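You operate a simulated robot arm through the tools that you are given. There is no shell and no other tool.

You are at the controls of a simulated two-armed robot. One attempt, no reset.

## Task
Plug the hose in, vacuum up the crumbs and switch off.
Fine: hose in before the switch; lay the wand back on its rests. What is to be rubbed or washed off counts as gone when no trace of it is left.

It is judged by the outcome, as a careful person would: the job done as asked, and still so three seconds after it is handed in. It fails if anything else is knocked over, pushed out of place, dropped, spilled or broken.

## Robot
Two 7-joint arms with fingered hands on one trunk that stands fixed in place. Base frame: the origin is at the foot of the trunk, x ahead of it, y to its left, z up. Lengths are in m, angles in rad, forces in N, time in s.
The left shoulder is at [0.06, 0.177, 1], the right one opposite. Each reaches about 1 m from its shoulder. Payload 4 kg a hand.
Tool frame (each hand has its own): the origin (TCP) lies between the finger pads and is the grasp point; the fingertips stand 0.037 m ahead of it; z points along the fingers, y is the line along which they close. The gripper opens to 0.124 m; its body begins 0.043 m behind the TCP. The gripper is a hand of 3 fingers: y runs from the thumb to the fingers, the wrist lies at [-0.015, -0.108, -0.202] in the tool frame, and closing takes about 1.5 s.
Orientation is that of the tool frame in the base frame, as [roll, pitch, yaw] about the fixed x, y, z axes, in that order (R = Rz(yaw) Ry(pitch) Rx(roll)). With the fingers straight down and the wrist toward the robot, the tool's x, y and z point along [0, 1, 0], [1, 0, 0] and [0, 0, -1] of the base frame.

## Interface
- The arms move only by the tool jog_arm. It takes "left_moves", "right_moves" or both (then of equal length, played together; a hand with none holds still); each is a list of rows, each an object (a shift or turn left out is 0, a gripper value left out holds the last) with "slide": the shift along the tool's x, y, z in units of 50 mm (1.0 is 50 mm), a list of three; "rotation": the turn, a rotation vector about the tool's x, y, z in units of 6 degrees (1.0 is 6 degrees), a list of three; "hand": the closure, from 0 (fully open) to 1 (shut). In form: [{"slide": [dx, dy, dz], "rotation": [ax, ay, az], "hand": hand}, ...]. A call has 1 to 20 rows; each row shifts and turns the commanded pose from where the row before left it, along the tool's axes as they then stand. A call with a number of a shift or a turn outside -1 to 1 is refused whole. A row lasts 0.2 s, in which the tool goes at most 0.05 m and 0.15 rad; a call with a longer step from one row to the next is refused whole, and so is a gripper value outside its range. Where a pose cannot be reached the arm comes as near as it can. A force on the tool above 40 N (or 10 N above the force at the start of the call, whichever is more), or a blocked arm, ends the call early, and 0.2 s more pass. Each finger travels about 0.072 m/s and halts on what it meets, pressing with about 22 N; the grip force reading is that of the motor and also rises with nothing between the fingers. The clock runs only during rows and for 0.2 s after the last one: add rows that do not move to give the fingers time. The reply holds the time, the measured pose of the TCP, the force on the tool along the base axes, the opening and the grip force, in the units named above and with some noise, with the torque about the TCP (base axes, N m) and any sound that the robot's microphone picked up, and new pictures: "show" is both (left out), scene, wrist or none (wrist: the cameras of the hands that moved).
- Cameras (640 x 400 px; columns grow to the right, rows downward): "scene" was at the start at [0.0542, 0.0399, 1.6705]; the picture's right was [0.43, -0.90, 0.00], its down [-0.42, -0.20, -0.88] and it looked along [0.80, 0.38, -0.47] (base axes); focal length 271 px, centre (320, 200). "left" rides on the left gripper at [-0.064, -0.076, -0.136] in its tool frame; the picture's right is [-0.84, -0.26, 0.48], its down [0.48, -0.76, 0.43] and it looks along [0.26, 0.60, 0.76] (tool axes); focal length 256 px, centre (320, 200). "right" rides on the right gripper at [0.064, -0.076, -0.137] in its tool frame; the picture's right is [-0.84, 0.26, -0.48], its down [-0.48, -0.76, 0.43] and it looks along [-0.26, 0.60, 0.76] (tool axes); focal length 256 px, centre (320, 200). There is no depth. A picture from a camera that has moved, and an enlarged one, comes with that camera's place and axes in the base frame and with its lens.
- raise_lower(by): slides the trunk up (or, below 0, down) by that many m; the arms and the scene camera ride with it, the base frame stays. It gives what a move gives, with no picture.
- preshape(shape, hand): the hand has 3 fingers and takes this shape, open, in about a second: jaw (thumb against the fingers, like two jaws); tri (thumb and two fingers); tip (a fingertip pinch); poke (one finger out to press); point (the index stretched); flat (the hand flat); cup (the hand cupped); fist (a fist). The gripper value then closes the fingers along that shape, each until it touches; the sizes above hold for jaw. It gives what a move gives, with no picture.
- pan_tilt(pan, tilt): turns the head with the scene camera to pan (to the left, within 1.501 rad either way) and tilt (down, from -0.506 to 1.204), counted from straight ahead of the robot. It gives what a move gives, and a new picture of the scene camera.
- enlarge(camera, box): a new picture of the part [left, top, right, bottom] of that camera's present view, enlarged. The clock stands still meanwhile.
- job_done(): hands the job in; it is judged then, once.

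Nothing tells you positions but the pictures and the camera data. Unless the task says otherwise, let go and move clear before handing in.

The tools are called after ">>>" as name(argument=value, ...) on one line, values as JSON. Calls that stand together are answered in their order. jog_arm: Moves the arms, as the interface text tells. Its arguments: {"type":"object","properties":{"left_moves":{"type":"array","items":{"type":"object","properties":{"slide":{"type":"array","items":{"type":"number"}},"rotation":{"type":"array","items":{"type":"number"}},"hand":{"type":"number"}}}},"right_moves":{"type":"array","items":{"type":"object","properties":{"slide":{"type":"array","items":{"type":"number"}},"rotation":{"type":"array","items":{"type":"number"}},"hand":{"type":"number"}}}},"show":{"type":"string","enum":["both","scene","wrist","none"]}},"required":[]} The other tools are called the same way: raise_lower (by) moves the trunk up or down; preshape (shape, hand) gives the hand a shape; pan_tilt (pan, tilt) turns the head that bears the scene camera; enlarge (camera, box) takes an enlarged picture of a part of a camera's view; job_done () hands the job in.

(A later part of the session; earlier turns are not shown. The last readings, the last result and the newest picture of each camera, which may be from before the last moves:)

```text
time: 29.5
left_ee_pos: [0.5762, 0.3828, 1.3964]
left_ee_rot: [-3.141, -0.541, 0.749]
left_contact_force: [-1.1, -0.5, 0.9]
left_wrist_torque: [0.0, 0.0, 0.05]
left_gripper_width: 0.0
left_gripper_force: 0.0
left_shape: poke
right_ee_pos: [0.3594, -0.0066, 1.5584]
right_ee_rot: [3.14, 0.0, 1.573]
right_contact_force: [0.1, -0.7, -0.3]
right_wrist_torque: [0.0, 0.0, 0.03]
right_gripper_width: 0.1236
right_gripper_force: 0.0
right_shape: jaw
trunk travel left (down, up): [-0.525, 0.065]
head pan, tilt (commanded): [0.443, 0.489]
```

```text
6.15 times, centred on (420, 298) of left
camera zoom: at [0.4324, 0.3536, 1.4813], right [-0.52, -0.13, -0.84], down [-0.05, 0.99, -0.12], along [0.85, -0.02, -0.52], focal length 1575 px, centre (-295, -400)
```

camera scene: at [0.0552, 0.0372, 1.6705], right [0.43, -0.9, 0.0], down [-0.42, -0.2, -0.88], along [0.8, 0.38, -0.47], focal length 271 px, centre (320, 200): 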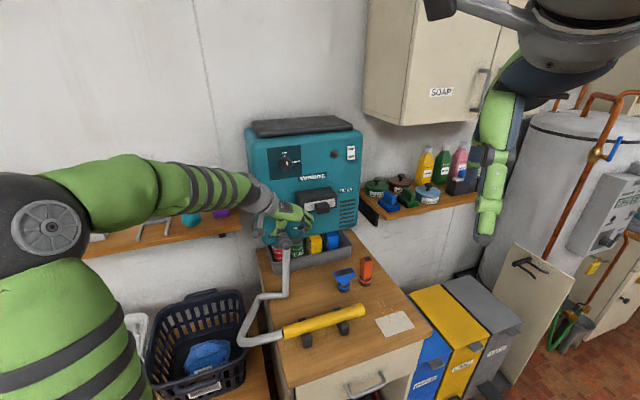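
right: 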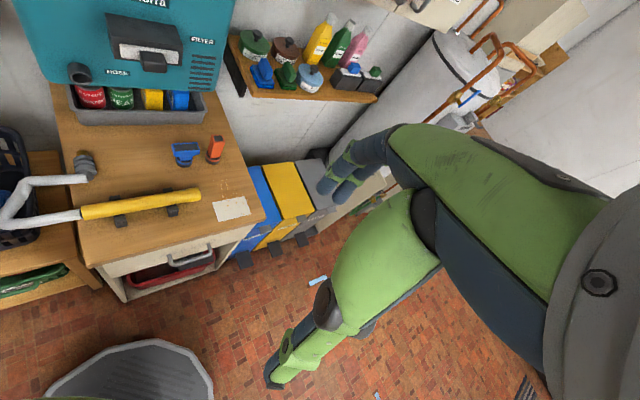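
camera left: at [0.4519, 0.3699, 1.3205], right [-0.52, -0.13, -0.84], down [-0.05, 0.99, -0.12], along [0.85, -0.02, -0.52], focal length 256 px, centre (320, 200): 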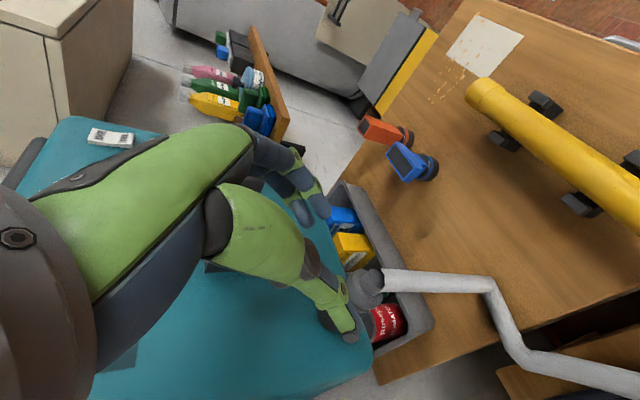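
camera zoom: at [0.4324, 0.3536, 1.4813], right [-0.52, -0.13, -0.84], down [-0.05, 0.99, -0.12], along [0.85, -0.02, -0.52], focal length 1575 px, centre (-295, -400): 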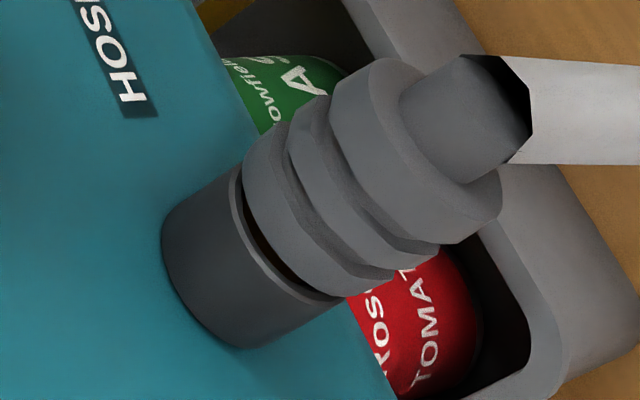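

The plug is in the port, but I can see a few mm of gap between its collar and the port ring. I'll zoom in to judge whether it's fully seated before switching anything on.

>>> enlarge(camera="left", box=[394, 280, 434, 325])

>>> enlarge(camera="right", box=[70, 60, 102, 84])

>>> pan_tilt(pan=0.443, tilt=0.7)

```text
8.89 times, centred on (414, 302) of left
camera zoom: at [0.4324, 0.3536, 1.4813], right [-0.52, -0.13, -0.84], down [-0.05, 0.99, -0.12], along [0.85, -0.02, -0.52], focal length 2276 px, centre (-516, -711)
```

zoom: 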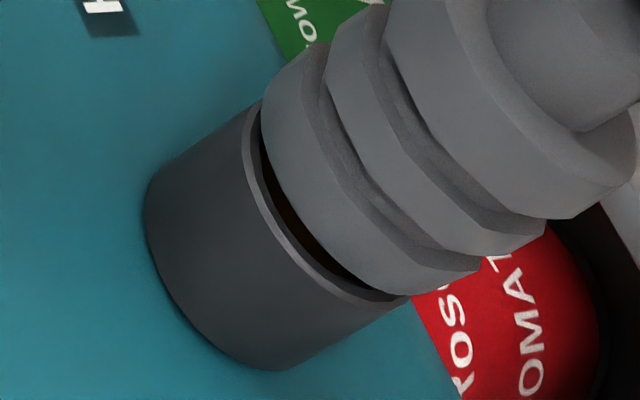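

```text
16.00 times, centred on (86, 72) of right
camera zoom: at [0.2828, 0.057, 1.6952], right [0.26, -0.84, 0.48], down [-0.76, -0.48, -0.43], along [0.6, -0.26, -0.76], focal length 4096 px, centre (4064, 2248)
```

zoom: 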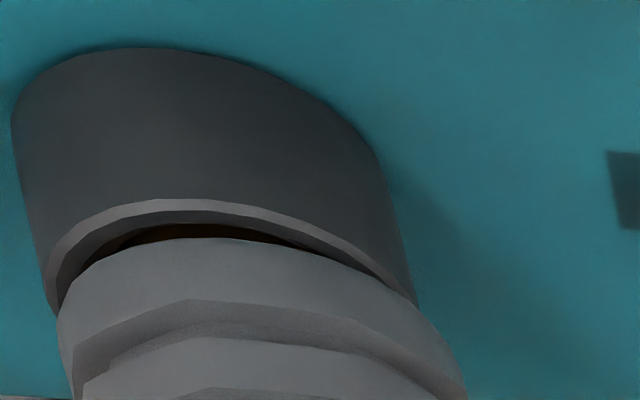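

```text
time: 30.2
left_ee_pos: [0.5768, 0.3831, 1.3966]
left_ee_rot: [-3.14, -0.539, 0.75]
left_contact_force: [0.1, 0.0, 0.2]
left_wrist_torque: [0.03, -0.01, -0.02]
left_gripper_width: 0.0
left_gripper_force: 0.0
left_shape: poke
right_ee_pos: [0.3599, -0.0066, 1.5585]
right_ee_rot: [-3.141, 0.001, 1.571]
right_contact_force: [0.1, 0.2, -0.6]
right_wrist_torque: [0.01, -0.01, 0.0]
right_gripper_width: 0.1236
right_gripper_force: 0.1
right_shape: jaw
trunk travel left (down, up): [-0.525, 0.065]
head pan, tilt (commanded): [0.443, 0.7]
camera scene: at [0.0486, 0.0373, 1.6519], right [0.43, -0.9, 0.0], down [-0.58, -0.28, -0.77], along [0.69, 0.33, -0.64], focal length 271 px, centre (320, 200)
```

scene: 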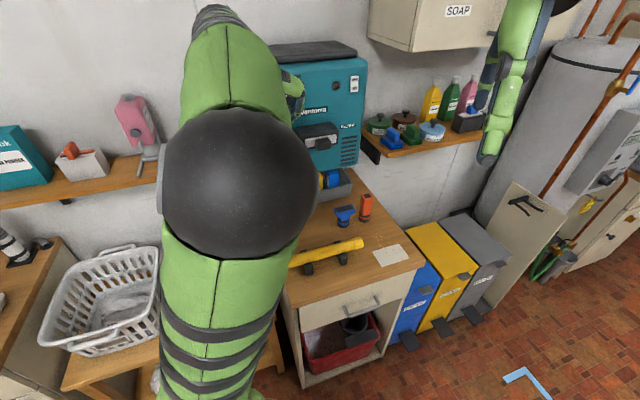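

The plug sits straight in the port, but I want to be certain it is seated before switching on. I'll put the left hand back in jaw shape, retrace my path, re-grip the plug, and do a light push and pull test.

>>> preshape(hand="left", shape="jaw")

>>> jog_arm(left_moves=[{"hand": 0.42}, {"slide": [-0.3, 0, 0.75], "hand": 0.42}, {"slide": [-0.3, 0, 0.75]}, {"slide": [-0.3, 0, 0.75]}, {"slide": [-0.3, 0, 0.75]}, {}], show="wrist")

```text
time: 31.1
left_ee_pos: [0.5768, 0.3833, 1.3966]
left_ee_rot: [-3.14, -0.542, 0.749]
left_contact_force: [-0.6, -0.6, 0.0]
left_wrist_torque: [0.02, -0.02, 0.04]
left_gripper_width: 0.1241
left_gripper_force: 0.0
left_shape: jaw
right_ee_pos: [0.359, -0.0059, 1.5589]
right_ee_rot: [-3.141, 0.0, 1.571]
right_contact_force: [-0.3, 0.0, 0.4]
right_wrist_torque: [0.0, 0.03, 0.01]
right_gripper_width: 0.1234
right_gripper_force: 0.1
right_shape: jaw
trunk travel left (down, up): [-0.525, 0.065]
head pan, tilt (commanded): [0.443, 0.7]
```

```text
time: 32.5
left_ee_pos: [0.5947, 0.4007, 1.2392]
left_ee_rot: [-3.141, -0.542, 0.751]
left_contact_force: [-0.1, 0.3, 0.2]
left_wrist_torque: [0.05, -0.01, 0.02]
left_gripper_width: 0.0723
left_gripper_force: 0.0
left_shape: jaw
right_ee_pos: [0.36, -0.0072, 1.5574]
right_ee_rot: [3.14, -0.002, 1.571]
right_contact_force: [0.5, 0.3, 0.6]
right_wrist_torque: [0.0, 0.0, -0.03]
right_gripper_width: 0.1233
right_gripper_force: 0.0
right_shape: jaw
trunk travel left (down, up): [-0.525, 0.065]
head pan, tilt (commanded): [0.443, 0.7]
camera left: at [0.451, 0.3716, 1.3217], right [-0.52, -0.13, -0.84], down [-0.05, 0.99, -0.12], along [0.85, -0.02, -0.52], focal length 256 px, centre (320, 200)
```

left: 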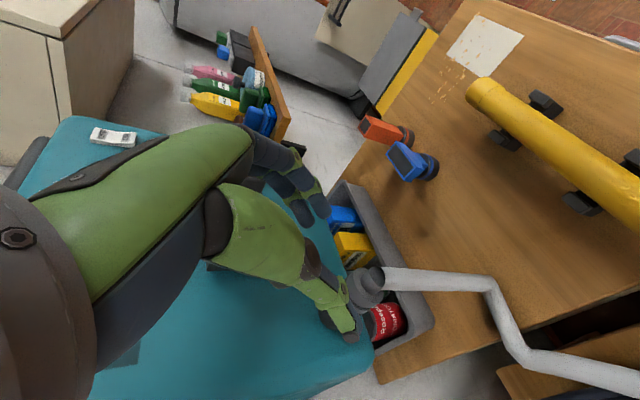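

>>> jog_arm(left_moves=[{"slide": [0, 0, 0.8]}, {"slide": [0, 0, 0.8]}, {"slide": [0.2, 0, 0.6]}, {"slide": [0.343, -0.014, 0.205]}, {"slide": [0.257, -0.01, 0.154]}, {}], show="wrist")

>>> enlarge(camera="left", box=[280, 200, 376, 290])

```text
time: 33.9
left_ee_pos: [0.6677, 0.4705, 1.1478]
left_ee_rot: [-3.141, -0.542, 0.751]
left_contact_force: [1.3, 0.0, 0.5]
left_wrist_torque: [0.02, 0.01, -0.01]
left_gripper_width: 0.0726
left_gripper_force: 0.0
left_shape: jaw
right_ee_pos: [0.3592, -0.007, 1.5584]
right_ee_rot: [3.142, 0.0, 1.57]
right_contact_force: [-0.4, -1.0, 0.0]
right_wrist_torque: [0.02, 0.0, -0.01]
right_gripper_width: 0.1236
right_gripper_force: 0.1
right_shape: jaw
trunk travel left (down, up): [-0.525, 0.065]
head pan, tilt (commanded): [0.443, 0.7]
camera left: at [0.5242, 0.4405, 1.232], right [-0.52, -0.13, -0.84], down [-0.05, 0.99, -0.12], along [0.85, -0.02, -0.52], focal length 256 px, centre (320, 200)
```

left: 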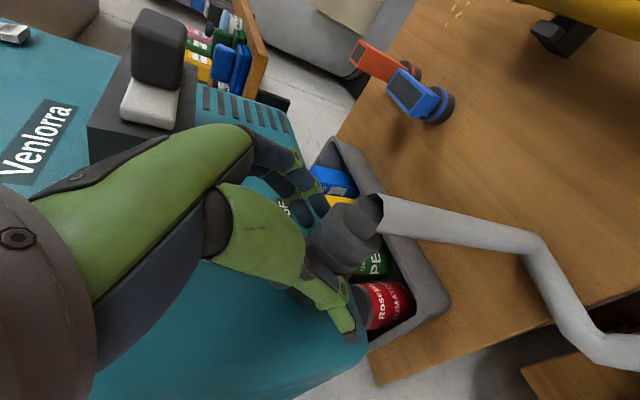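

```text
4.44 times, centred on (328, 245) of left
camera zoom: at [0.5242, 0.4405, 1.232], right [-0.52, -0.13, -0.84], down [-0.05, 0.99, -0.12], along [0.85, -0.02, -0.52], focal length 1138 px, centre (284, 0)
```

zoom: 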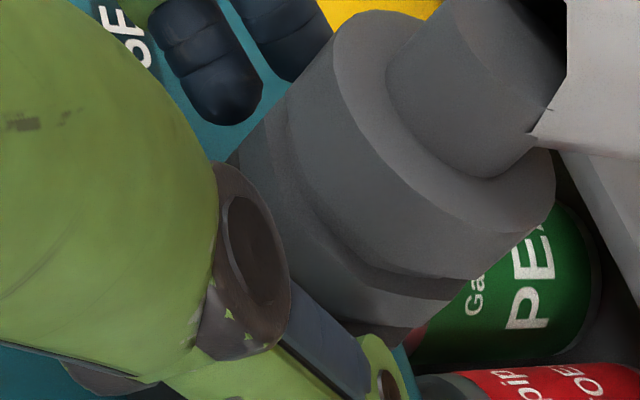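

>>> jog_arm(left_moves=[{"hand": 0.6}, {"hand": 0.75}, {"hand": 0.9}, {"hand": 1.0}, {"hand": 1.0}, {"hand": 1.0}], show="none")

>>> jog_arm(left_moves=[{"slide": [0.0515, -0.002, 0.0307]}, {"slide": [0.0515, -0.002, 0.0307]}, {}], show="none")

>>> enlarge(camera="left", box=[280, 200, 376, 290])

```text
time: 35.3
left_ee_pos: [0.668, 0.4689, 1.1478]
left_ee_rot: [-3.14, -0.542, 0.752]
left_contact_force: [0.3, -0.2, 1.8]
left_wrist_torque: [-0.04, -0.07, -0.12]
left_gripper_width: 0.0411
left_gripper_force: 21.5
left_shape: jaw
right_ee_pos: [0.36, -0.0058, 1.5586]
right_ee_rot: [3.14, 0.001, 1.57]
right_contact_force: [0.1, 0.3, 0.5]
right_wrist_torque: [-0.02, 0.0, 0.01]
right_gripper_width: 0.1239
right_gripper_force: 0.1
right_shape: jaw
trunk travel left (down, up): [-0.525, 0.065]
head pan, tilt (commanded): [0.443, 0.7]
```

```text
time: 36.1
left_ee_pos: [0.6704, 0.4721, 1.1481]
left_ee_rot: [-3.139, -0.539, 0.748]
left_contact_force: [-14.9, -10.7, 2.2]
left_wrist_torque: [-0.28, 0.31, -0.21]
left_gripper_width: 0.0413
left_gripper_force: 22.2
left_shape: jaw
right_ee_pos: [0.3581, -0.0089, 1.5588]
right_ee_rot: [3.14, -0.002, 1.571]
right_contact_force: [-0.8, -0.2, -0.6]
right_wrist_torque: [0.0, -0.01, 0.02]
right_gripper_width: 0.1235
right_gripper_force: 0.0
right_shape: jaw
trunk travel left (down, up): [-0.525, 0.065]
head pan, tilt (commanded): [0.443, 0.7]
```

```text
4.44 times, centred on (328, 245) of left
camera zoom: at [0.5261, 0.4425, 1.2326], right [-0.52, -0.13, -0.84], down [-0.05, 0.99, -0.12], along [0.85, -0.02, -0.52], focal length 1138 px, centre (284, 0)
```

zoom: 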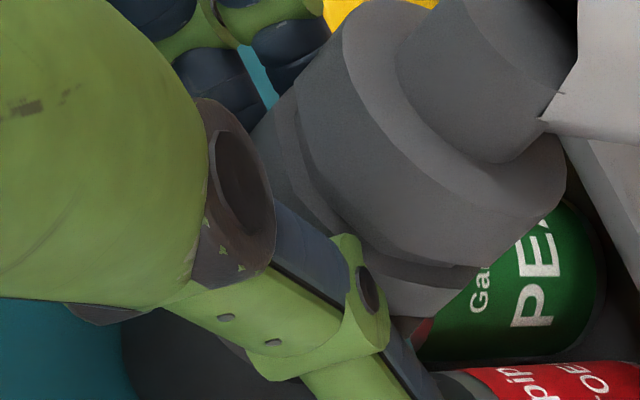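

Pushing builds force immediately, so the plug won't go any deeper. Now a gentle pull of about 3 mm past neutral to test whether it's latched.

>>> jog_arm(left_moves=[{"slide": [-0.0515, 0.002, -0.0307]}, {"slide": [-0.0515, 0.002, -0.0307]}, {"slide": [-0.0343, 0.0014, -0.0205]}, {"slide": [-0.0343, 0.0014, -0.0205]}, {}], show="none")

>>> enlarge(camera="left", box=[280, 200, 376, 290])

```text
time: 37.3
left_ee_pos: [0.663, 0.4666, 1.1475]
left_ee_rot: [-3.14, -0.542, 0.752]
left_contact_force: [1.2, -0.3, -0.1]
left_wrist_torque: [-0.01, 0.0, 0.0]
left_gripper_width: 0.04
left_gripper_force: 22.2
left_shape: jaw
right_ee_pos: [0.36, -0.0063, 1.5581]
right_ee_rot: [3.14, 0.002, 1.571]
right_contact_force: [-0.3, 0.2, -0.1]
right_wrist_torque: [0.01, 0.01, 0.01]
right_gripper_width: 0.1235
right_gripper_force: 0.0
right_shape: jaw
trunk travel left (down, up): [-0.525, 0.065]
head pan, tilt (commanded): [0.443, 0.7]
```

```text
4.44 times, centred on (328, 245) of left
camera zoom: at [0.5204, 0.4382, 1.2321], right [-0.52, -0.13, -0.84], down [-0.05, 0.99, -0.12], along [0.85, -0.02, -0.52], focal length 1138 px, centre (284, 0)
```

zoom: 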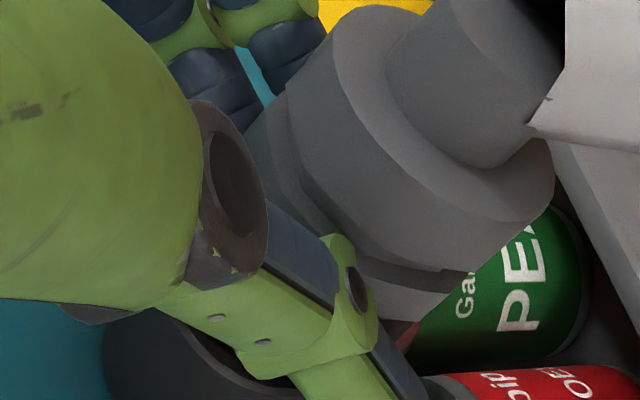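

The plug slides back freely, so it isn't latched. Comparing the views again, the plug was level to begin with, and my 6° tilt made it nose-up with a slight leftward yaw, so it's wedging. I'll undo the pitch, correct the yaw by about 2.5° while pivoting about the hole, and push again.

>>> jog_arm(left_moves=[{"slide": [0.047, -0.021, -0.026], "rotation": [-0.107, -0.5, 0.179]}, {"slide": [0.047, -0.021, -0.026], "rotation": [-0.107, -0.5, 0.179]}, {}], show="none")

>>> jog_arm(left_moves=[{"slide": [0.0723, -0.0063, 0.0337]}, {"slide": [0.0723, -0.0063, 0.0337]}, {}], show="none")

>>> enlarge(camera="left", box=[280, 200, 376, 290])

```text
time: 38.1
left_ee_pos: [0.6641, 0.4709, 1.1526]
left_ee_rot: [-3.141, -0.434, 0.706]
left_contact_force: [0.3, 0.1, -1.0]
left_wrist_torque: [0.01, 0.01, 0.0]
left_gripper_width: 0.0403
left_gripper_force: 22.0
left_shape: jaw
right_ee_pos: [0.3602, -0.0065, 1.5587]
right_ee_rot: [-3.141, 0.002, 1.571]
right_contact_force: [0.2, -0.3, -0.2]
right_wrist_torque: [-0.01, 0.0, -0.03]
right_gripper_width: 0.1234
right_gripper_force: 0.3
right_shape: jaw
trunk travel left (down, up): [-0.525, 0.065]
head pan, tilt (commanded): [0.443, 0.7]
```

```text
time: 38.9
left_ee_pos: [0.67, 0.4752, 1.153]
left_ee_rot: [3.141, -0.436, 0.706]
left_contact_force: [-9.0, -6.5, 0.2]
left_wrist_torque: [-0.13, 0.26, -0.11]
left_gripper_width: 0.0403
left_gripper_force: 22.4
left_shape: jaw
right_ee_pos: [0.3593, -0.0077, 1.5595]
right_ee_rot: [3.141, 0.001, 1.571]
right_contact_force: [-0.7, 0.3, 0.0]
right_wrist_torque: [-0.01, -0.02, 0.0]
right_gripper_width: 0.1234
right_gripper_force: 0.1
right_shape: jaw
trunk travel left (down, up): [-0.525, 0.065]
head pan, tilt (commanded): [0.443, 0.7]
```

```text
4.44 times, centred on (328, 245) of left
camera zoom: at [0.5313, 0.4591, 1.2499], right [-0.59, -0.17, -0.79], down [-0.02, 0.98, -0.19], along [0.81, -0.1, -0.58], focal length 1138 px, centre (284, 0)
```

zoom: 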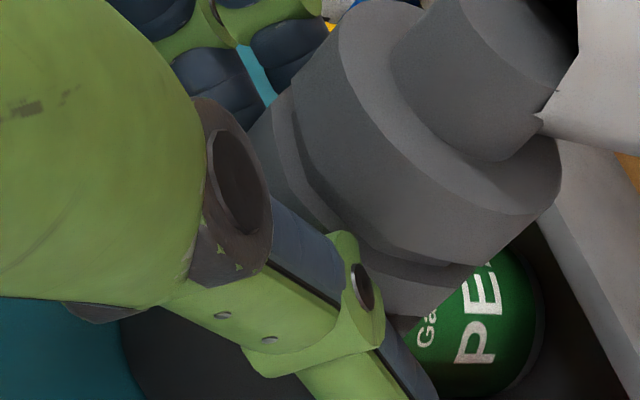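

>>> jog_arm(left_moves=[{"slide": [0.0723, -0.0063, 0.0337]}, {"slide": [0.0452, -0.0039, 0.021]}, {}], show="none")

>>> jog_arm(left_moves=[{"slide": [0.0362, -0.0031, 0.0168]}, {}], show="none")

>>> enlarge(camera="left", box=[290, 240, 354, 300])

```text
time: 39.7
left_ee_pos: [0.6723, 0.4791, 1.1532]
left_ee_rot: [3.138, -0.436, 0.708]
left_contact_force: [-23.5, -17.9, 2.9]
left_wrist_torque: [-0.38, 0.58, -0.29]
left_gripper_width: 0.0393
left_gripper_force: 22.4
left_shape: jaw
right_ee_pos: [0.3572, -0.0078, 1.5593]
right_ee_rot: [3.14, -0.002, 1.571]
right_contact_force: [1.5, -0.2, -0.1]
right_wrist_torque: [0.03, -0.02, 0.01]
right_gripper_width: 0.1237
right_gripper_force: 0.0
right_shape: jaw
trunk travel left (down, up): [-0.525, 0.065]
head pan, tilt (commanded): [0.443, 0.7]
```

```text
time: 40.3
left_ee_pos: [0.6728, 0.481, 1.1549]
left_ee_rot: [3.14, -0.437, 0.706]
left_contact_force: [-27.0, -20.0, 2.6]
left_wrist_torque: [-0.44, 0.68, -0.35]
left_gripper_width: 0.0396
left_gripper_force: 22.0
left_shape: jaw
right_ee_pos: [0.3561, -0.0094, 1.5602]
right_ee_rot: [3.141, -0.002, 1.57]
right_contact_force: [-0.8, 0.6, 0.3]
right_wrist_torque: [-0.01, 0.04, 0.01]
right_gripper_width: 0.1236
right_gripper_force: 0.1
right_shape: jaw
trunk travel left (down, up): [-0.525, 0.065]
head pan, tilt (commanded): [0.443, 0.7]
```

```text
6.67 times, centred on (322, 270) of left
camera zoom: at [0.5353, 0.4636, 1.2515], right [-0.59, -0.17, -0.79], down [-0.02, 0.98, -0.19], along [0.81, -0.1, -0.58], focal length 1707 px, centre (307, -267)
```

zoom: 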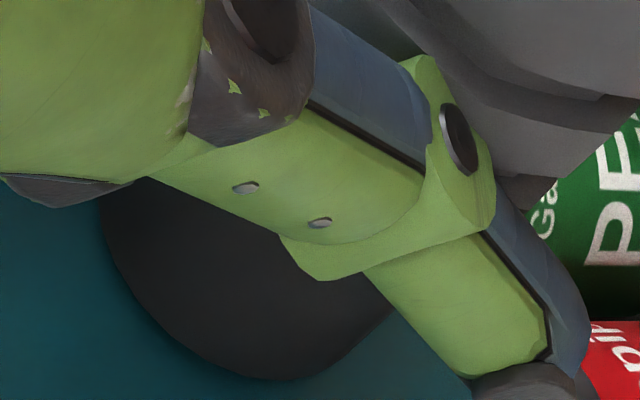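

>>> jog_arm(left_moves=[{"slide": [0.0362, -0.0031, 0.0168]}, {"slide": [0.0272, -0.0024, 0.0126]}, {}], show="none")

>>> enlarge(camera="left", box=[290, 240, 354, 300])

```text
time: 41.1
left_ee_pos: [0.6766, 0.4824, 1.1558]
left_ee_rot: [3.14, -0.438, 0.706]
left_contact_force: [-26.9, -21.7, 5.5]
left_wrist_torque: [-0.53, 0.64, -0.35]
left_gripper_width: 0.0396
left_gripper_force: 22.3
left_shape: jaw
right_ee_pos: [0.356, -0.0099, 1.5592]
right_ee_rot: [3.138, -0.002, 1.571]
right_contact_force: [0.4, -0.5, 0.0]
right_wrist_torque: [-0.04, -0.02, 0.01]
right_gripper_width: 0.1234
right_gripper_force: 0.1
right_shape: jaw
trunk travel left (down, up): [-0.525, 0.065]
head pan, tilt (commanded): [0.443, 0.7]
```

```text
6.67 times, centred on (322, 270) of left
camera zoom: at [0.5376, 0.4657, 1.2518], right [-0.59, -0.17, -0.79], down [-0.02, 0.98, -0.19], along [0.81, -0.1, -0.58], focal length 1707 px, centre (307, -267)
```

zoom: 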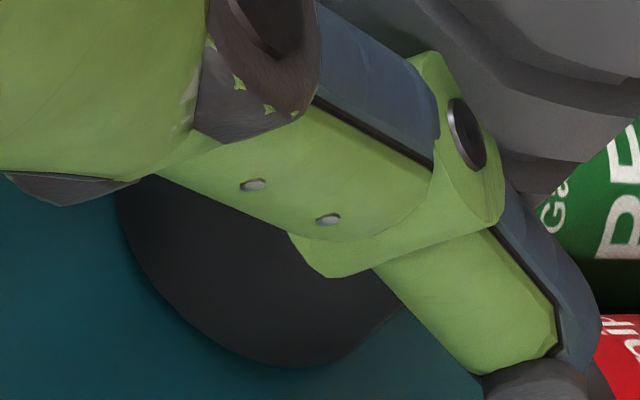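

>>> jog_arm(left_moves=[{"slide": [-0.0723, 0.0063, -0.0337]}, {"slide": [-0.0723, 0.0063, -0.0337]}, {"hand": 0.6}, {"hand": 0.5}, {"hand": 0.42}, {}, {"slide": [-0.36, 0.031, -0.168]}, {"slide": [-0.36, 0.031, -0.168]}, {"slide": [-0.1, 0, -0.7]}, {"slide": [0, 0, -0.8]}, {"slide": [0, 0, -0.8]}, {"slide": [0.3, 0, -0.75]}, {"slide": [0.3, 0, -0.75]}, {"slide": [0.3, 0, -0.75]}, {}], show="wrist")

>>> enlarge(camera="right", box=[60, 55, 108, 95])

>>> enlarge(camera="left", box=[380, 250, 460, 330])

```text
time: 44.3
left_ee_pos: [0.5988, 0.4126, 1.3764]
left_ee_rot: [-3.141, -0.433, 0.709]
left_contact_force: [0.6, 0.5, -0.2]
left_wrist_torque: [-0.02, -0.03, 0.01]
left_gripper_width: 0.0716
left_gripper_force: 0.1
left_shape: jaw
right_ee_pos: [0.3606, -0.0057, 1.5588]
right_ee_rot: [3.141, -0.001, 1.57]
right_contact_force: [-0.3, 0.4, -0.1]
right_wrist_torque: [-0.01, -0.02, 0.0]
right_gripper_width: 0.1236
right_gripper_force: 0.0
right_shape: jaw
trunk travel left (down, up): [-0.525, 0.065]
head pan, tilt (commanded): [0.443, 0.7]
camera left: at [0.4599, 0.3957, 1.4737], right [-0.59, -0.17, -0.79], down [-0.02, 0.98, -0.19], along [0.81, -0.1, -0.58], focal length 256 px, centre (320, 200)
```

left: 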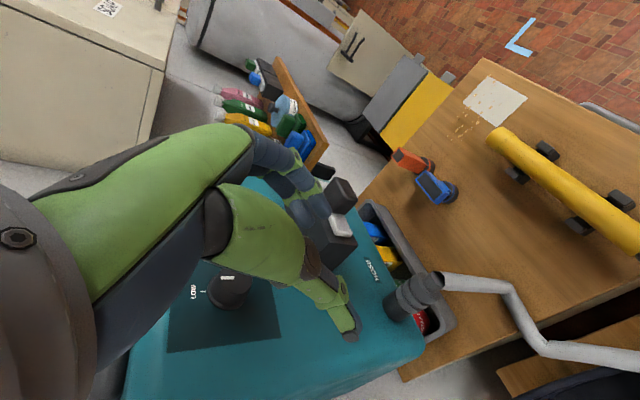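

```text
10.00 times, centred on (84, 75) of right
camera zoom: at [0.2826, 0.0573, 1.6952], right [0.26, -0.84, 0.48], down [-0.76, -0.48, -0.43], along [0.6, -0.26, -0.76], focal length 2560 px, centre (2680, 1450)
```

zoom: 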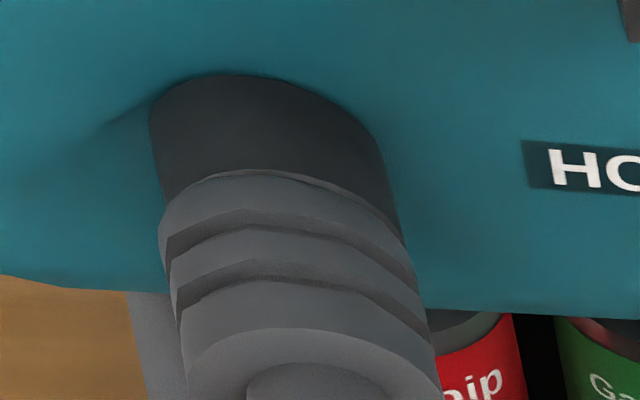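

```text
5.00 times, centred on (420, 290) of left
camera zoom: at [0.4599, 0.3957, 1.4737], right [-0.59, -0.17, -0.79], down [-0.02, 0.98, -0.19], along [0.81, -0.1, -0.58], focal length 1280 px, centre (-180, -250)
```

zoom: 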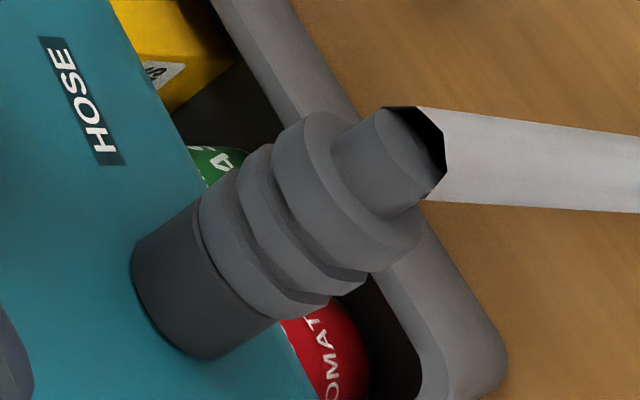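

The collar is now flush with the port ring, so correcting the alignment let it seat fully. Now I'll shape the left hand for poking and swing it up toward the rocker switch.

>>> preshape(hand="left", shape="poke")

>>> jog_arm(left_moves=[{"slide": [-0.6, 0, -0.3]}, {"rotation": [0, 0.9, 0]}, {"rotation": [0, 0.9, 0]}, {"rotation": [0, 0.9, 0]}, {"rotation": [0, 0.9, 0]}, {"rotation": [0, 0.9, 0]}, {"rotation": [0, 0.9, 0]}, {"rotation": [0, 0.9, 0]}, {"rotation": [0, 0.9, 0]}, {}], show="wrist")

>>> pan_tilt(pan=0.443, tilt=0.489)

```text
time: 45.2
left_ee_pos: [0.5992, 0.412, 1.376]
left_ee_rot: [-3.141, -0.437, 0.707]
left_contact_force: [-0.2, -0.1, -0.5]
left_wrist_torque: [0.01, 0.03, 0.03]
left_gripper_width: 0.0
left_gripper_force: 0.1
left_shape: poke
right_ee_pos: [0.3605, -0.0064, 1.5582]
right_ee_rot: [3.141, 0.001, 1.571]
right_contact_force: [0.3, -0.2, 0.8]
right_wrist_torque: [-0.01, 0.03, 0.01]
right_gripper_width: 0.1234
right_gripper_force: 0.1
right_shape: jaw
trunk travel left (down, up): [-0.525, 0.065]
head pan, tilt (commanded): [0.443, 0.7]
```

```text
time: 47.4
left_ee_pos: [0.5743, 0.3915, 1.3758]
left_ee_rot: [-3.14, -1.188, 0.707]
left_contact_force: [-0.5, -0.5, -0.4]
left_wrist_torque: [0.02, -0.04, -0.01]
left_gripper_width: 0.0
left_gripper_force: 0.0
left_shape: poke
right_ee_pos: [0.3598, -0.007, 1.559]
right_ee_rot: [-3.142, -0.001, 1.57]
right_contact_force: [-0.5, 0.0, -0.3]
right_wrist_torque: [0.01, 0.01, 0.01]
right_gripper_width: 0.1236
right_gripper_force: 0.0
right_shape: jaw
trunk travel left (down, up): [-0.525, 0.065]
head pan, tilt (commanded): [0.443, 0.7]
camera left: at [0.4094, 0.3511, 1.3677], right [-0.06, 0.28, -0.96], down [-0.05, 0.96, 0.29], along [1.0, 0.07, -0.04], focal length 256 px, centre (320, 200)
```

left: 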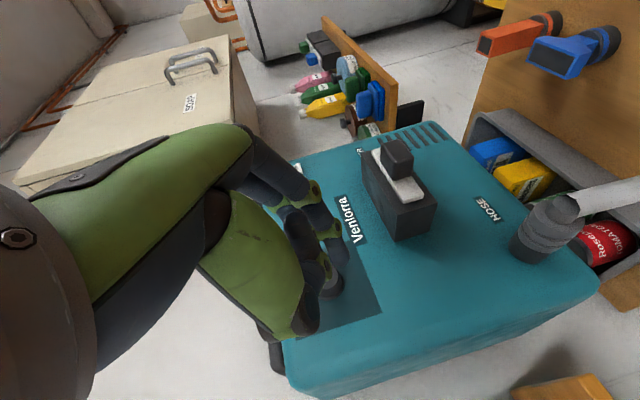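

```text
time: 48.2
left_ee_pos: [0.5735, 0.3909, 1.377]
left_ee_rot: [3.141, -1.19, 0.707]
left_contact_force: [-0.3, 0.0, -0.8]
left_wrist_torque: [-0.02, 0.0, -0.03]
left_gripper_width: 0.0
left_gripper_force: 0.1
left_shape: poke
right_ee_pos: [0.3597, -0.007, 1.5583]
right_ee_rot: [-3.141, -0.001, 1.573]
right_contact_force: [0.1, -0.2, 0.3]
right_wrist_torque: [-0.01, 0.0, -0.04]
right_gripper_width: 0.1235
right_gripper_force: 0.0
right_shape: jaw
trunk travel left (down, up): [-0.525, 0.065]
head pan, tilt (commanded): [0.443, 0.489]
camera scene: at [0.0542, 0.0399, 1.6705], right [0.43, -0.9, 0.0], down [-0.42, -0.2, -0.88], along [0.8, 0.38, -0.47], focal length 271 px, centre (320, 200)
```

scene: 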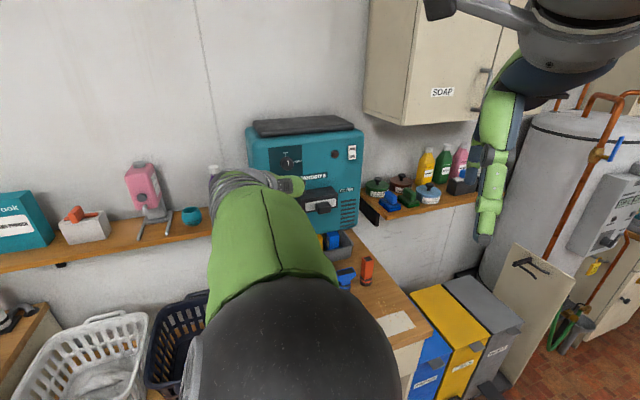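

>>> enlarge(camera="left", box=[220, 110, 380, 370])

>>> enlarge(camera="scene", box=[240, 130, 370, 215])

>>> enlarge(camera="right", box=[0, 0, 240, 150])

```text
1.54 times, centred on (300, 240) of left
camera zoom: at [0.4094, 0.3511, 1.3679], right [-0.06, 0.28, -0.96], down [-0.05, 0.96, 0.29], along [1.0, 0.07, -0.05], focal length 394 px, centre (351, 138)
```

zoom: 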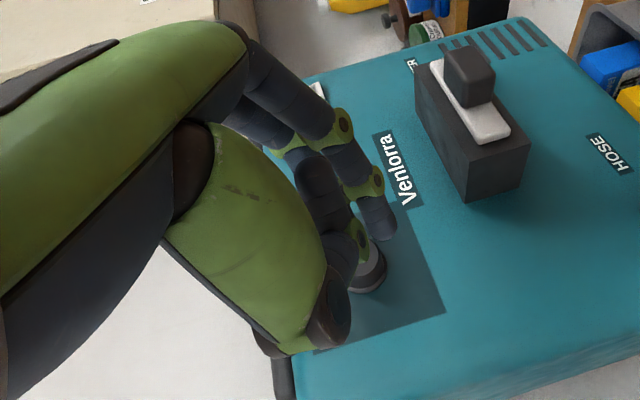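

```text
4.71 times, centred on (305, 172) of scene
camera zoom: at [0.0542, 0.0399, 1.6705], right [0.43, -0.9, 0.0], down [-0.42, -0.2, -0.88], along [0.8, 0.38, -0.47], focal length 1274 px, centre (391, 329)
```

zoom: 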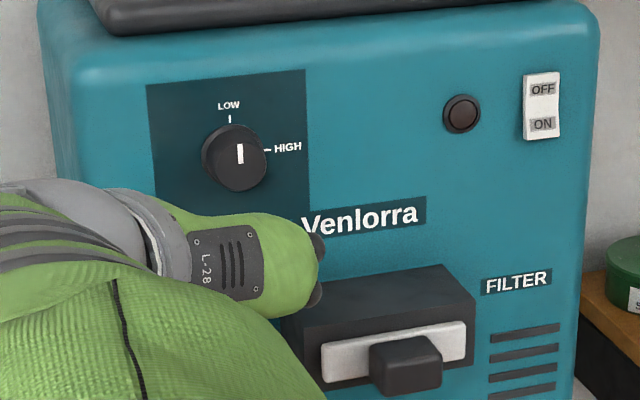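

```text
2.67 times, centred on (120, 75) of right
camera zoom: at [0.2828, 0.057, 1.6952], right [0.26, -0.84, 0.48], down [-0.76, -0.48, -0.43], along [0.6, -0.26, -0.76], focal length 683 px, centre (853, 533)
```

zoom: 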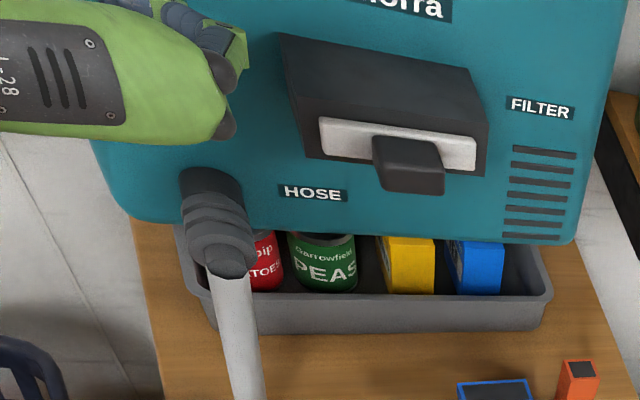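

>>> jog_arm(left_moves=[{"slide": [0.3, 0.0, -0.1]}, {"slide": [0.086, 0.83, 0.036]}, {"slide": [0.086, 0.83, 0.036]}, {"slide": [0.086, 0.83, 0.036]}, {"slide": [0.086, 0.83, 0.036]}, {"slide": [0.086, 0.83, 0.036]}, {"slide": [0, 0.6, 0]}, {}], show="both")

>>> enlarge(camera="scene", box=[270, 110, 390, 200])

>>> enlarge(camera="right", box=[0, 0, 320, 200])

```text
time: 50.0
left_ee_pos: [0.7425, 0.2218, 1.4107]
left_ee_rot: [-3.141, -1.19, 0.708]
left_contact_force: [0.3, 0.5, 1.0]
left_wrist_torque: [0.0, 0.01, 0.0]
left_gripper_width: 0.0001
left_gripper_force: 0.0
left_shape: poke
right_ee_pos: [0.3595, -0.0053, 1.5584]
right_ee_rot: [-3.141, 0.001, 1.572]
right_contact_force: [1.0, 0.2, -0.2]
right_wrist_torque: [-0.02, -0.01, -0.02]
right_gripper_width: 0.1239
right_gripper_force: 0.0
right_shape: jaw
trunk travel left (down, up): [-0.525, 0.065]
head pan, tilt (commanded): [0.443, 0.489]
camera scene: at [0.054, 0.0403, 1.6705], right [0.43, -0.9, 0.0], down [-0.42, -0.2, -0.88], along [0.8, 0.38, -0.47], focal length 271 px, centre (320, 200)
camera left: at [0.5772, 0.1828, 1.402], right [-0.06, 0.28, -0.96], down [-0.05, 0.96, 0.29], along [1.0, 0.07, -0.05], focal length 256 px, centre (320, 200)
```

scene: 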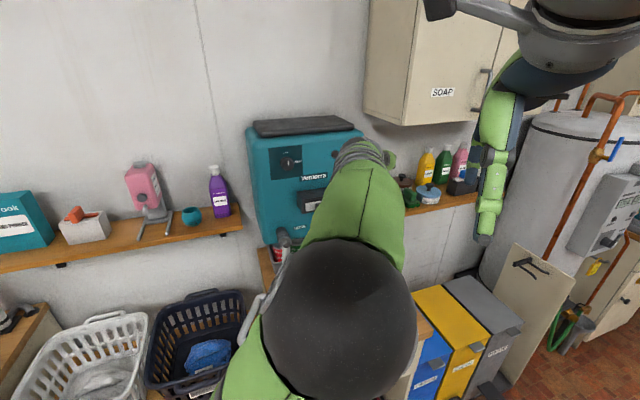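
left: 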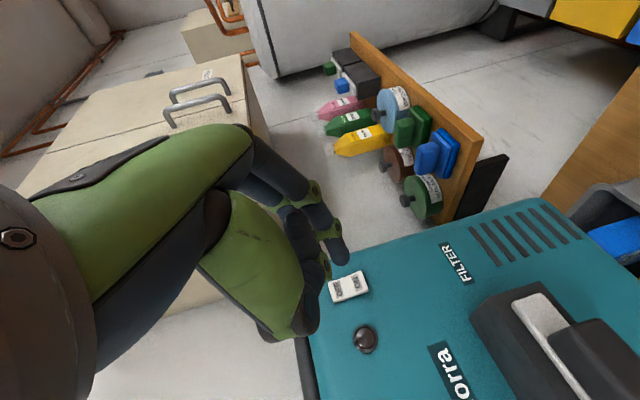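

```text
4.44 times, centred on (330, 155) of scene
camera zoom: at [0.054, 0.0403, 1.6705], right [0.43, -0.9, 0.0], down [-0.42, -0.2, -0.88], along [0.8, 0.38, -0.47], focal length 1204 px, centre (276, 400)
```

zoom: 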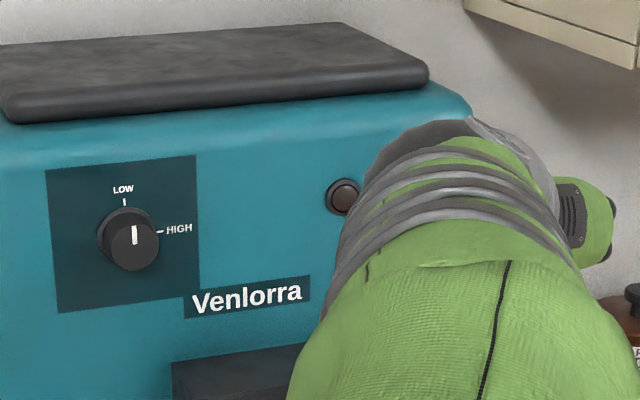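

```text
2.00 times, centred on (160, 100) of right
camera zoom: at [0.2825, 0.0574, 1.6953], right [0.26, -0.84, 0.48], down [-0.76, -0.48, -0.43], along [0.6, -0.26, -0.76], focal length 512 px, centre (640, 400)
```

zoom: 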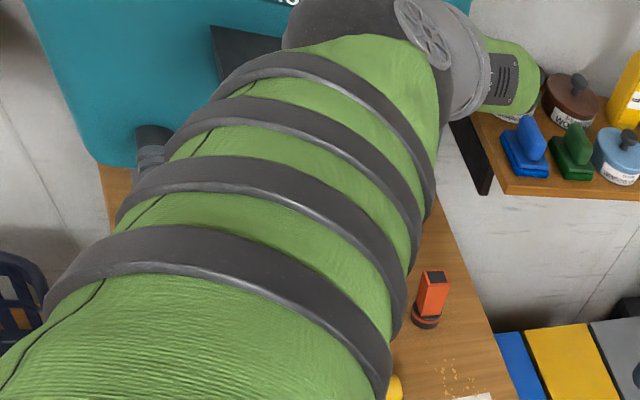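

>>> enlarge(camera="left", box=[240, 150, 400, 370])

>>> enlarge(camera="left", box=[300, 250, 396, 310])

```text
1.82 times, centred on (320, 260) of left
camera zoom: at [0.5772, 0.1828, 1.402], right [-0.06, 0.28, -0.96], down [-0.05, 0.96, 0.29], along [1.0, 0.07, -0.05], focal length 465 px, centre (320, 91)
```

zoom: 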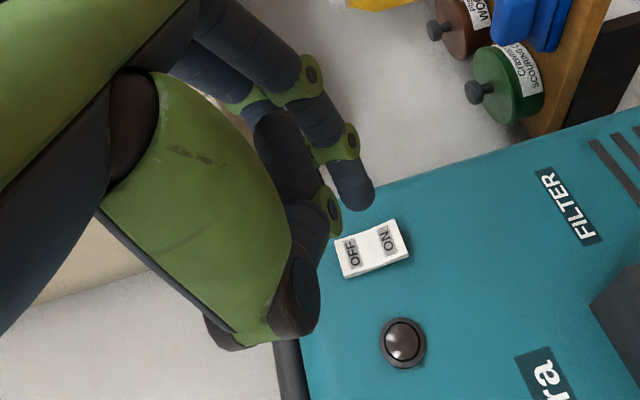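

```text
6.67 times, centred on (348, 280) of left
camera zoom: at [0.5772, 0.1828, 1.402], right [-0.06, 0.28, -0.96], down [-0.05, 0.96, 0.29], along [1.0, 0.07, -0.05], focal length 1707 px, centre (133, -333)
```

zoom: 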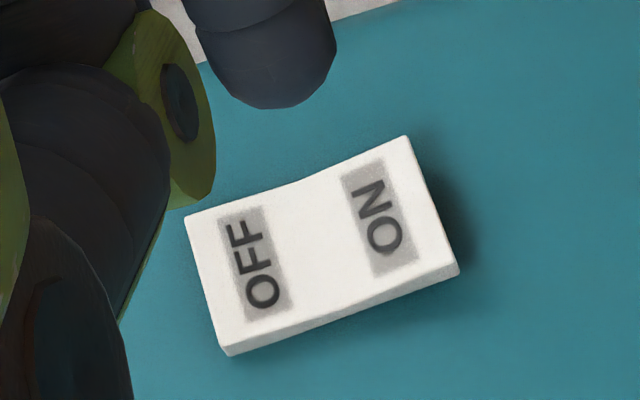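

The rocker is clear now: OFF is pressed and the raised lower half is ON, centred near (0.895, 0.319, 1.373). I'll bring the extended finger closer and re-check where its tip points.

>>> jog_arm(left_moves=[{"slide": [0.011, 0.041, 0.54]}, {"slide": [0.011, 0.041, 0.54]}, {}], show="none")

>>> enlarge(camera="left", box=[240, 150, 400, 370])

>>> enlarge(camera="left", box=[300, 230, 396, 310])

```text
time: 50.8
left_ee_pos: [0.7826, 0.2491, 1.3911]
left_ee_rot: [-3.134, -1.189, 0.701]
left_contact_force: [-0.9, 0.9, 0.0]
left_wrist_torque: [-0.01, -0.01, -0.01]
left_gripper_width: 0.0
left_gripper_force: 0.2
left_shape: poke
right_ee_pos: [0.3591, -0.0066, 1.5587]
right_ee_rot: [-3.141, -0.001, 1.572]
right_contact_force: [0.5, 0.7, -0.5]
right_wrist_torque: [0.01, -0.01, 0.0]
right_gripper_width: 0.1234
right_gripper_force: 0.1
right_shape: jaw
trunk travel left (down, up): [-0.525, 0.065]
head pan, tilt (commanded): [0.443, 0.489]
```

```text
1.82 times, centred on (320, 260) of left
camera zoom: at [0.6172, 0.2106, 1.3826], right [-0.06, 0.28, -0.96], down [-0.05, 0.96, 0.29], along [1.0, 0.07, -0.04], focal length 465 px, centre (320, 91)
```

zoom: 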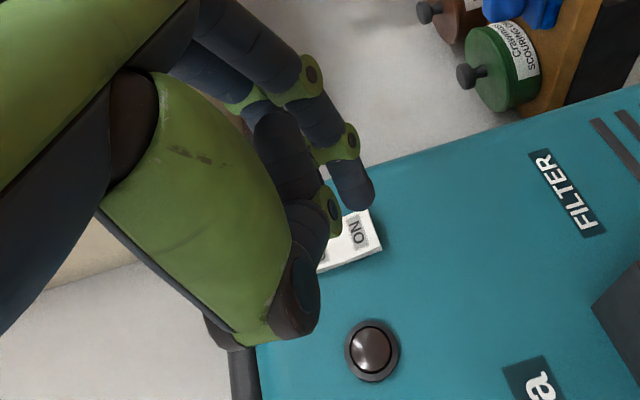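

```text
5.00 times, centred on (348, 270) of left
camera zoom: at [0.6172, 0.2106, 1.3826], right [-0.06, 0.28, -0.96], down [-0.05, 0.96, 0.29], along [1.0, 0.07, -0.04], focal length 1280 px, centre (180, -150)
```

zoom: 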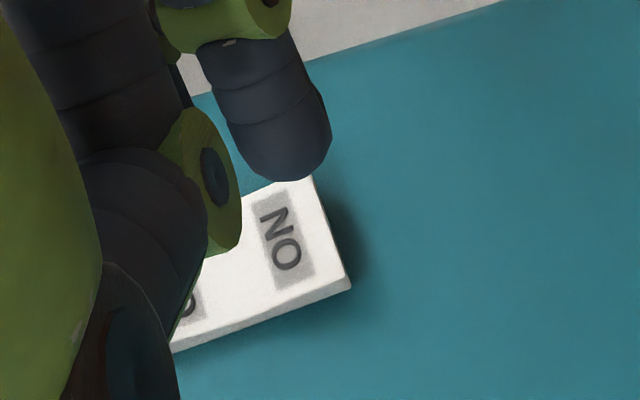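

The fingertip lines up with the ON half. I'll advance straight in until I feel contact.

>>> jog_arm(left_moves=[{"slide": [0.074, -0.015, 0.185]}, {"slide": [0.074, -0.015, 0.185]}, {}], show="none")

>>> enlarge(camera="left", box=[300, 230, 396, 310])

```text
time: 51.6
left_ee_pos: [0.7968, 0.2657, 1.3919]
left_ee_rot: [3.14, -1.191, 0.709]
left_contact_force: [0.4, -0.5, 0.2]
left_wrist_torque: [0.05, 0.04, -0.03]
left_gripper_width: 0.0
left_gripper_force: 0.0
left_shape: poke
right_ee_pos: [0.3602, -0.0066, 1.5569]
right_ee_rot: [-3.141, 0.0, 1.572]
right_contact_force: [-0.3, -0.3, 0.2]
right_wrist_torque: [0.01, 0.02, -0.03]
right_gripper_width: 0.1237
right_gripper_force: 0.0
right_shape: jaw
trunk travel left (down, up): [-0.525, 0.065]
head pan, tilt (commanded): [0.443, 0.489]
```

```text
5.00 times, centred on (348, 270) of left
camera zoom: at [0.6323, 0.2255, 1.3828], right [-0.06, 0.28, -0.96], down [-0.05, 0.96, 0.29], along [1.0, 0.07, -0.05], focal length 1280 px, centre (180, -150)
```

zoom: 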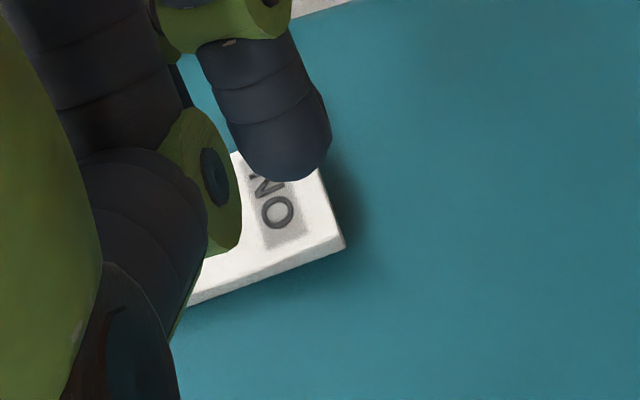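

>>> jog_arm(left_moves=[{"slide": [0.037, -0.008, 0.0926]}, {"slide": [0.037, -0.008, 0.0926]}, {"slide": [0.037, -0.008, 0.0926]}, {}], show="none")

>>> enlarge(camera="left", box=[300, 230, 396, 310])

```text
time: 52.6
left_ee_pos: [0.8085, 0.2758, 1.3907]
left_ee_rot: [-3.137, -1.19, 0.703]
left_contact_force: [-0.1, 1.1, -0.4]
left_wrist_torque: [0.0, 0.01, 0.0]
left_gripper_width: 0.0001
left_gripper_force: 0.1
left_shape: poke
right_ee_pos: [0.3588, -0.0069, 1.5584]
right_ee_rot: [-3.141, 0.001, 1.572]
right_contact_force: [0.8, 0.1, 0.3]
right_wrist_torque: [0.0, 0.02, 0.01]
right_gripper_width: 0.1235
right_gripper_force: 0.1
right_shape: jaw
trunk travel left (down, up): [-0.525, 0.065]
head pan, tilt (commanded): [0.443, 0.489]
```

```text
5.00 times, centred on (348, 270) of left
camera zoom: at [0.6435, 0.2361, 1.3817], right [-0.06, 0.28, -0.96], down [-0.05, 0.96, 0.29], along [1.0, 0.07, -0.05], focal length 1280 px, centre (180, -150)
```

zoom: 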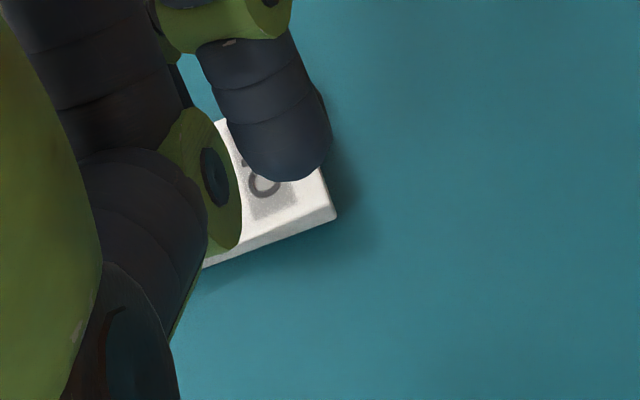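

>>> jog_arm(left_moves=[{"slide": [0.037, -0.008, 0.0926]}, {"slide": [0.037, -0.008, 0.0926]}, {}], show="none")

>>> enlarge(camera="left", box=[300, 230, 396, 310])

```text
time: 53.4
left_ee_pos: [0.814, 0.2838, 1.3897]
left_ee_rot: [3.14, -1.189, 0.709]
left_contact_force: [0.4, -0.3, 0.3]
left_wrist_torque: [0.02, 0.01, 0.02]
left_gripper_width: 0.0
left_gripper_force: 0.2
left_shape: poke
right_ee_pos: [0.3594, -0.0067, 1.5584]
right_ee_rot: [-3.141, 0.0, 1.571]
right_contact_force: [0.4, -0.5, -0.4]
right_wrist_torque: [0.0, -0.02, -0.01]
right_gripper_width: 0.1237
right_gripper_force: 0.1
right_shape: jaw
trunk travel left (down, up): [-0.525, 0.065]
head pan, tilt (commanded): [0.443, 0.489]
```

```text
5.00 times, centred on (348, 270) of left
camera zoom: at [0.6502, 0.2432, 1.3812], right [-0.06, 0.28, -0.96], down [-0.05, 0.96, 0.29], along [1.0, 0.07, -0.05], focal length 1280 px, centre (180, -150)
```

zoom: 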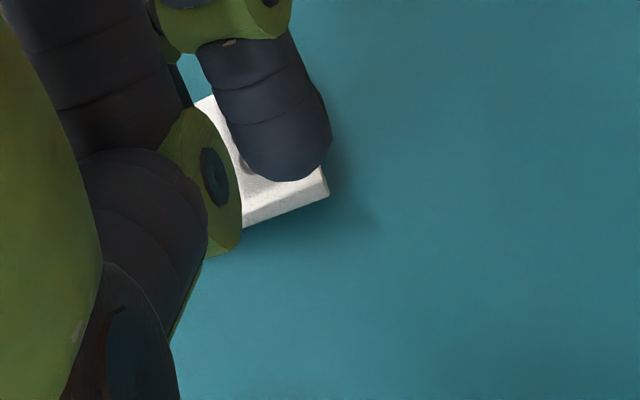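

No contact yet, so the tip is nearer to my camera than I assumed. I'll now advance along the camera's line of sight through the fingertip, which keeps it over the ON half until it touches.

>>> jog_arm(left_moves=[{"slide": [0.0298, 0.0381, 0.0875]}, {"slide": [0.0298, 0.0381, 0.0875]}, {"slide": [0.0298, 0.0381, 0.0875]}, {}], show="none")

>>> enlarge(camera="left", box=[300, 230, 396, 310])

```text
time: 54.4
left_ee_pos: [0.8278, 0.2872, 1.3891]
left_ee_rot: [3.141, -1.191, 0.709]
left_contact_force: [-1.3, -0.5, -0.3]
left_wrist_torque: [-0.01, 0.0, 0.02]
left_gripper_width: 0.0002
left_gripper_force: 0.0
left_shape: poke
right_ee_pos: [0.3598, -0.0065, 1.5584]
right_ee_rot: [3.141, 0.0, 1.571]
right_contact_force: [-0.3, -1.0, 0.2]
right_wrist_torque: [0.03, -0.05, -0.02]
right_gripper_width: 0.1236
right_gripper_force: 0.0
right_shape: jaw
trunk travel left (down, up): [-0.525, 0.065]
head pan, tilt (commanded): [0.443, 0.489]
```

```text
5.00 times, centred on (348, 270) of left
camera zoom: at [0.6632, 0.2475, 1.3807], right [-0.06, 0.28, -0.96], down [-0.05, 0.96, 0.29], along [1.0, 0.07, -0.05], focal length 1280 px, centre (180, -150)
```

zoom: 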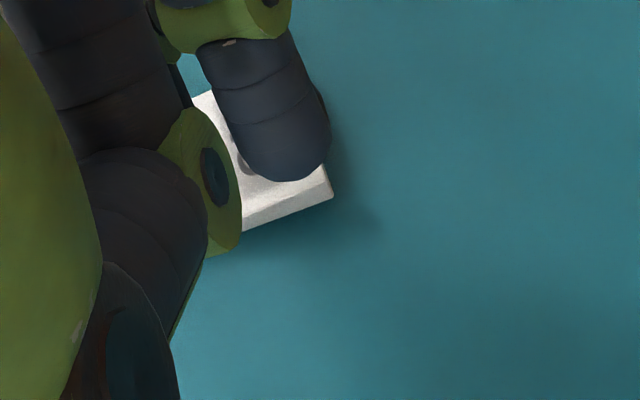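

>>> jog_arm(left_moves=[{"slide": [0.0298, 0.0381, 0.0875]}, {"slide": [0.0298, 0.0381, 0.0875]}, {}], show="none")

>>> enlarge(camera="left", box=[300, 230, 396, 310])

```text
time: 55.2
left_ee_pos: [0.8379, 0.2897, 1.388]
left_ee_rot: [3.14, -1.191, 0.71]
left_contact_force: [1.0, -0.3, 0.1]
left_wrist_torque: [0.01, -0.01, -0.01]
left_gripper_width: 0.0002
left_gripper_force: 0.1
left_shape: poke
right_ee_pos: [0.36, -0.0065, 1.5582]
right_ee_rot: [-3.141, -0.001, 1.569]
right_contact_force: [-0.1, -0.5, -1.0]
right_wrist_torque: [-0.02, -0.03, 0.01]
right_gripper_width: 0.1235
right_gripper_force: 0.1
right_shape: jaw
trunk travel left (down, up): [-0.525, 0.065]
head pan, tilt (commanded): [0.443, 0.489]
```

```text
5.00 times, centred on (348, 270) of left
camera zoom: at [0.6734, 0.2511, 1.3804], right [-0.06, 0.28, -0.96], down [-0.05, 0.96, 0.29], along [1.0, 0.07, -0.05], focal length 1280 px, centre (180, -150)
```

zoom: 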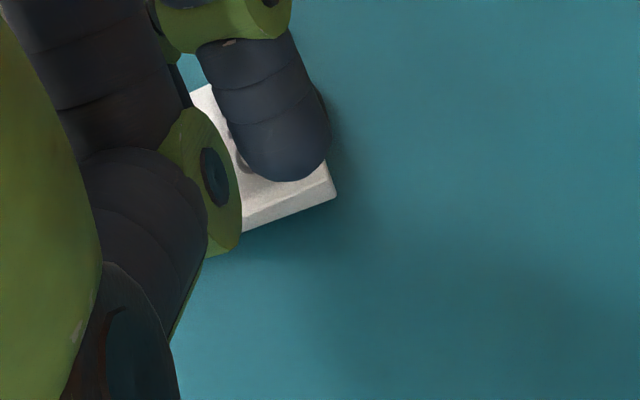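

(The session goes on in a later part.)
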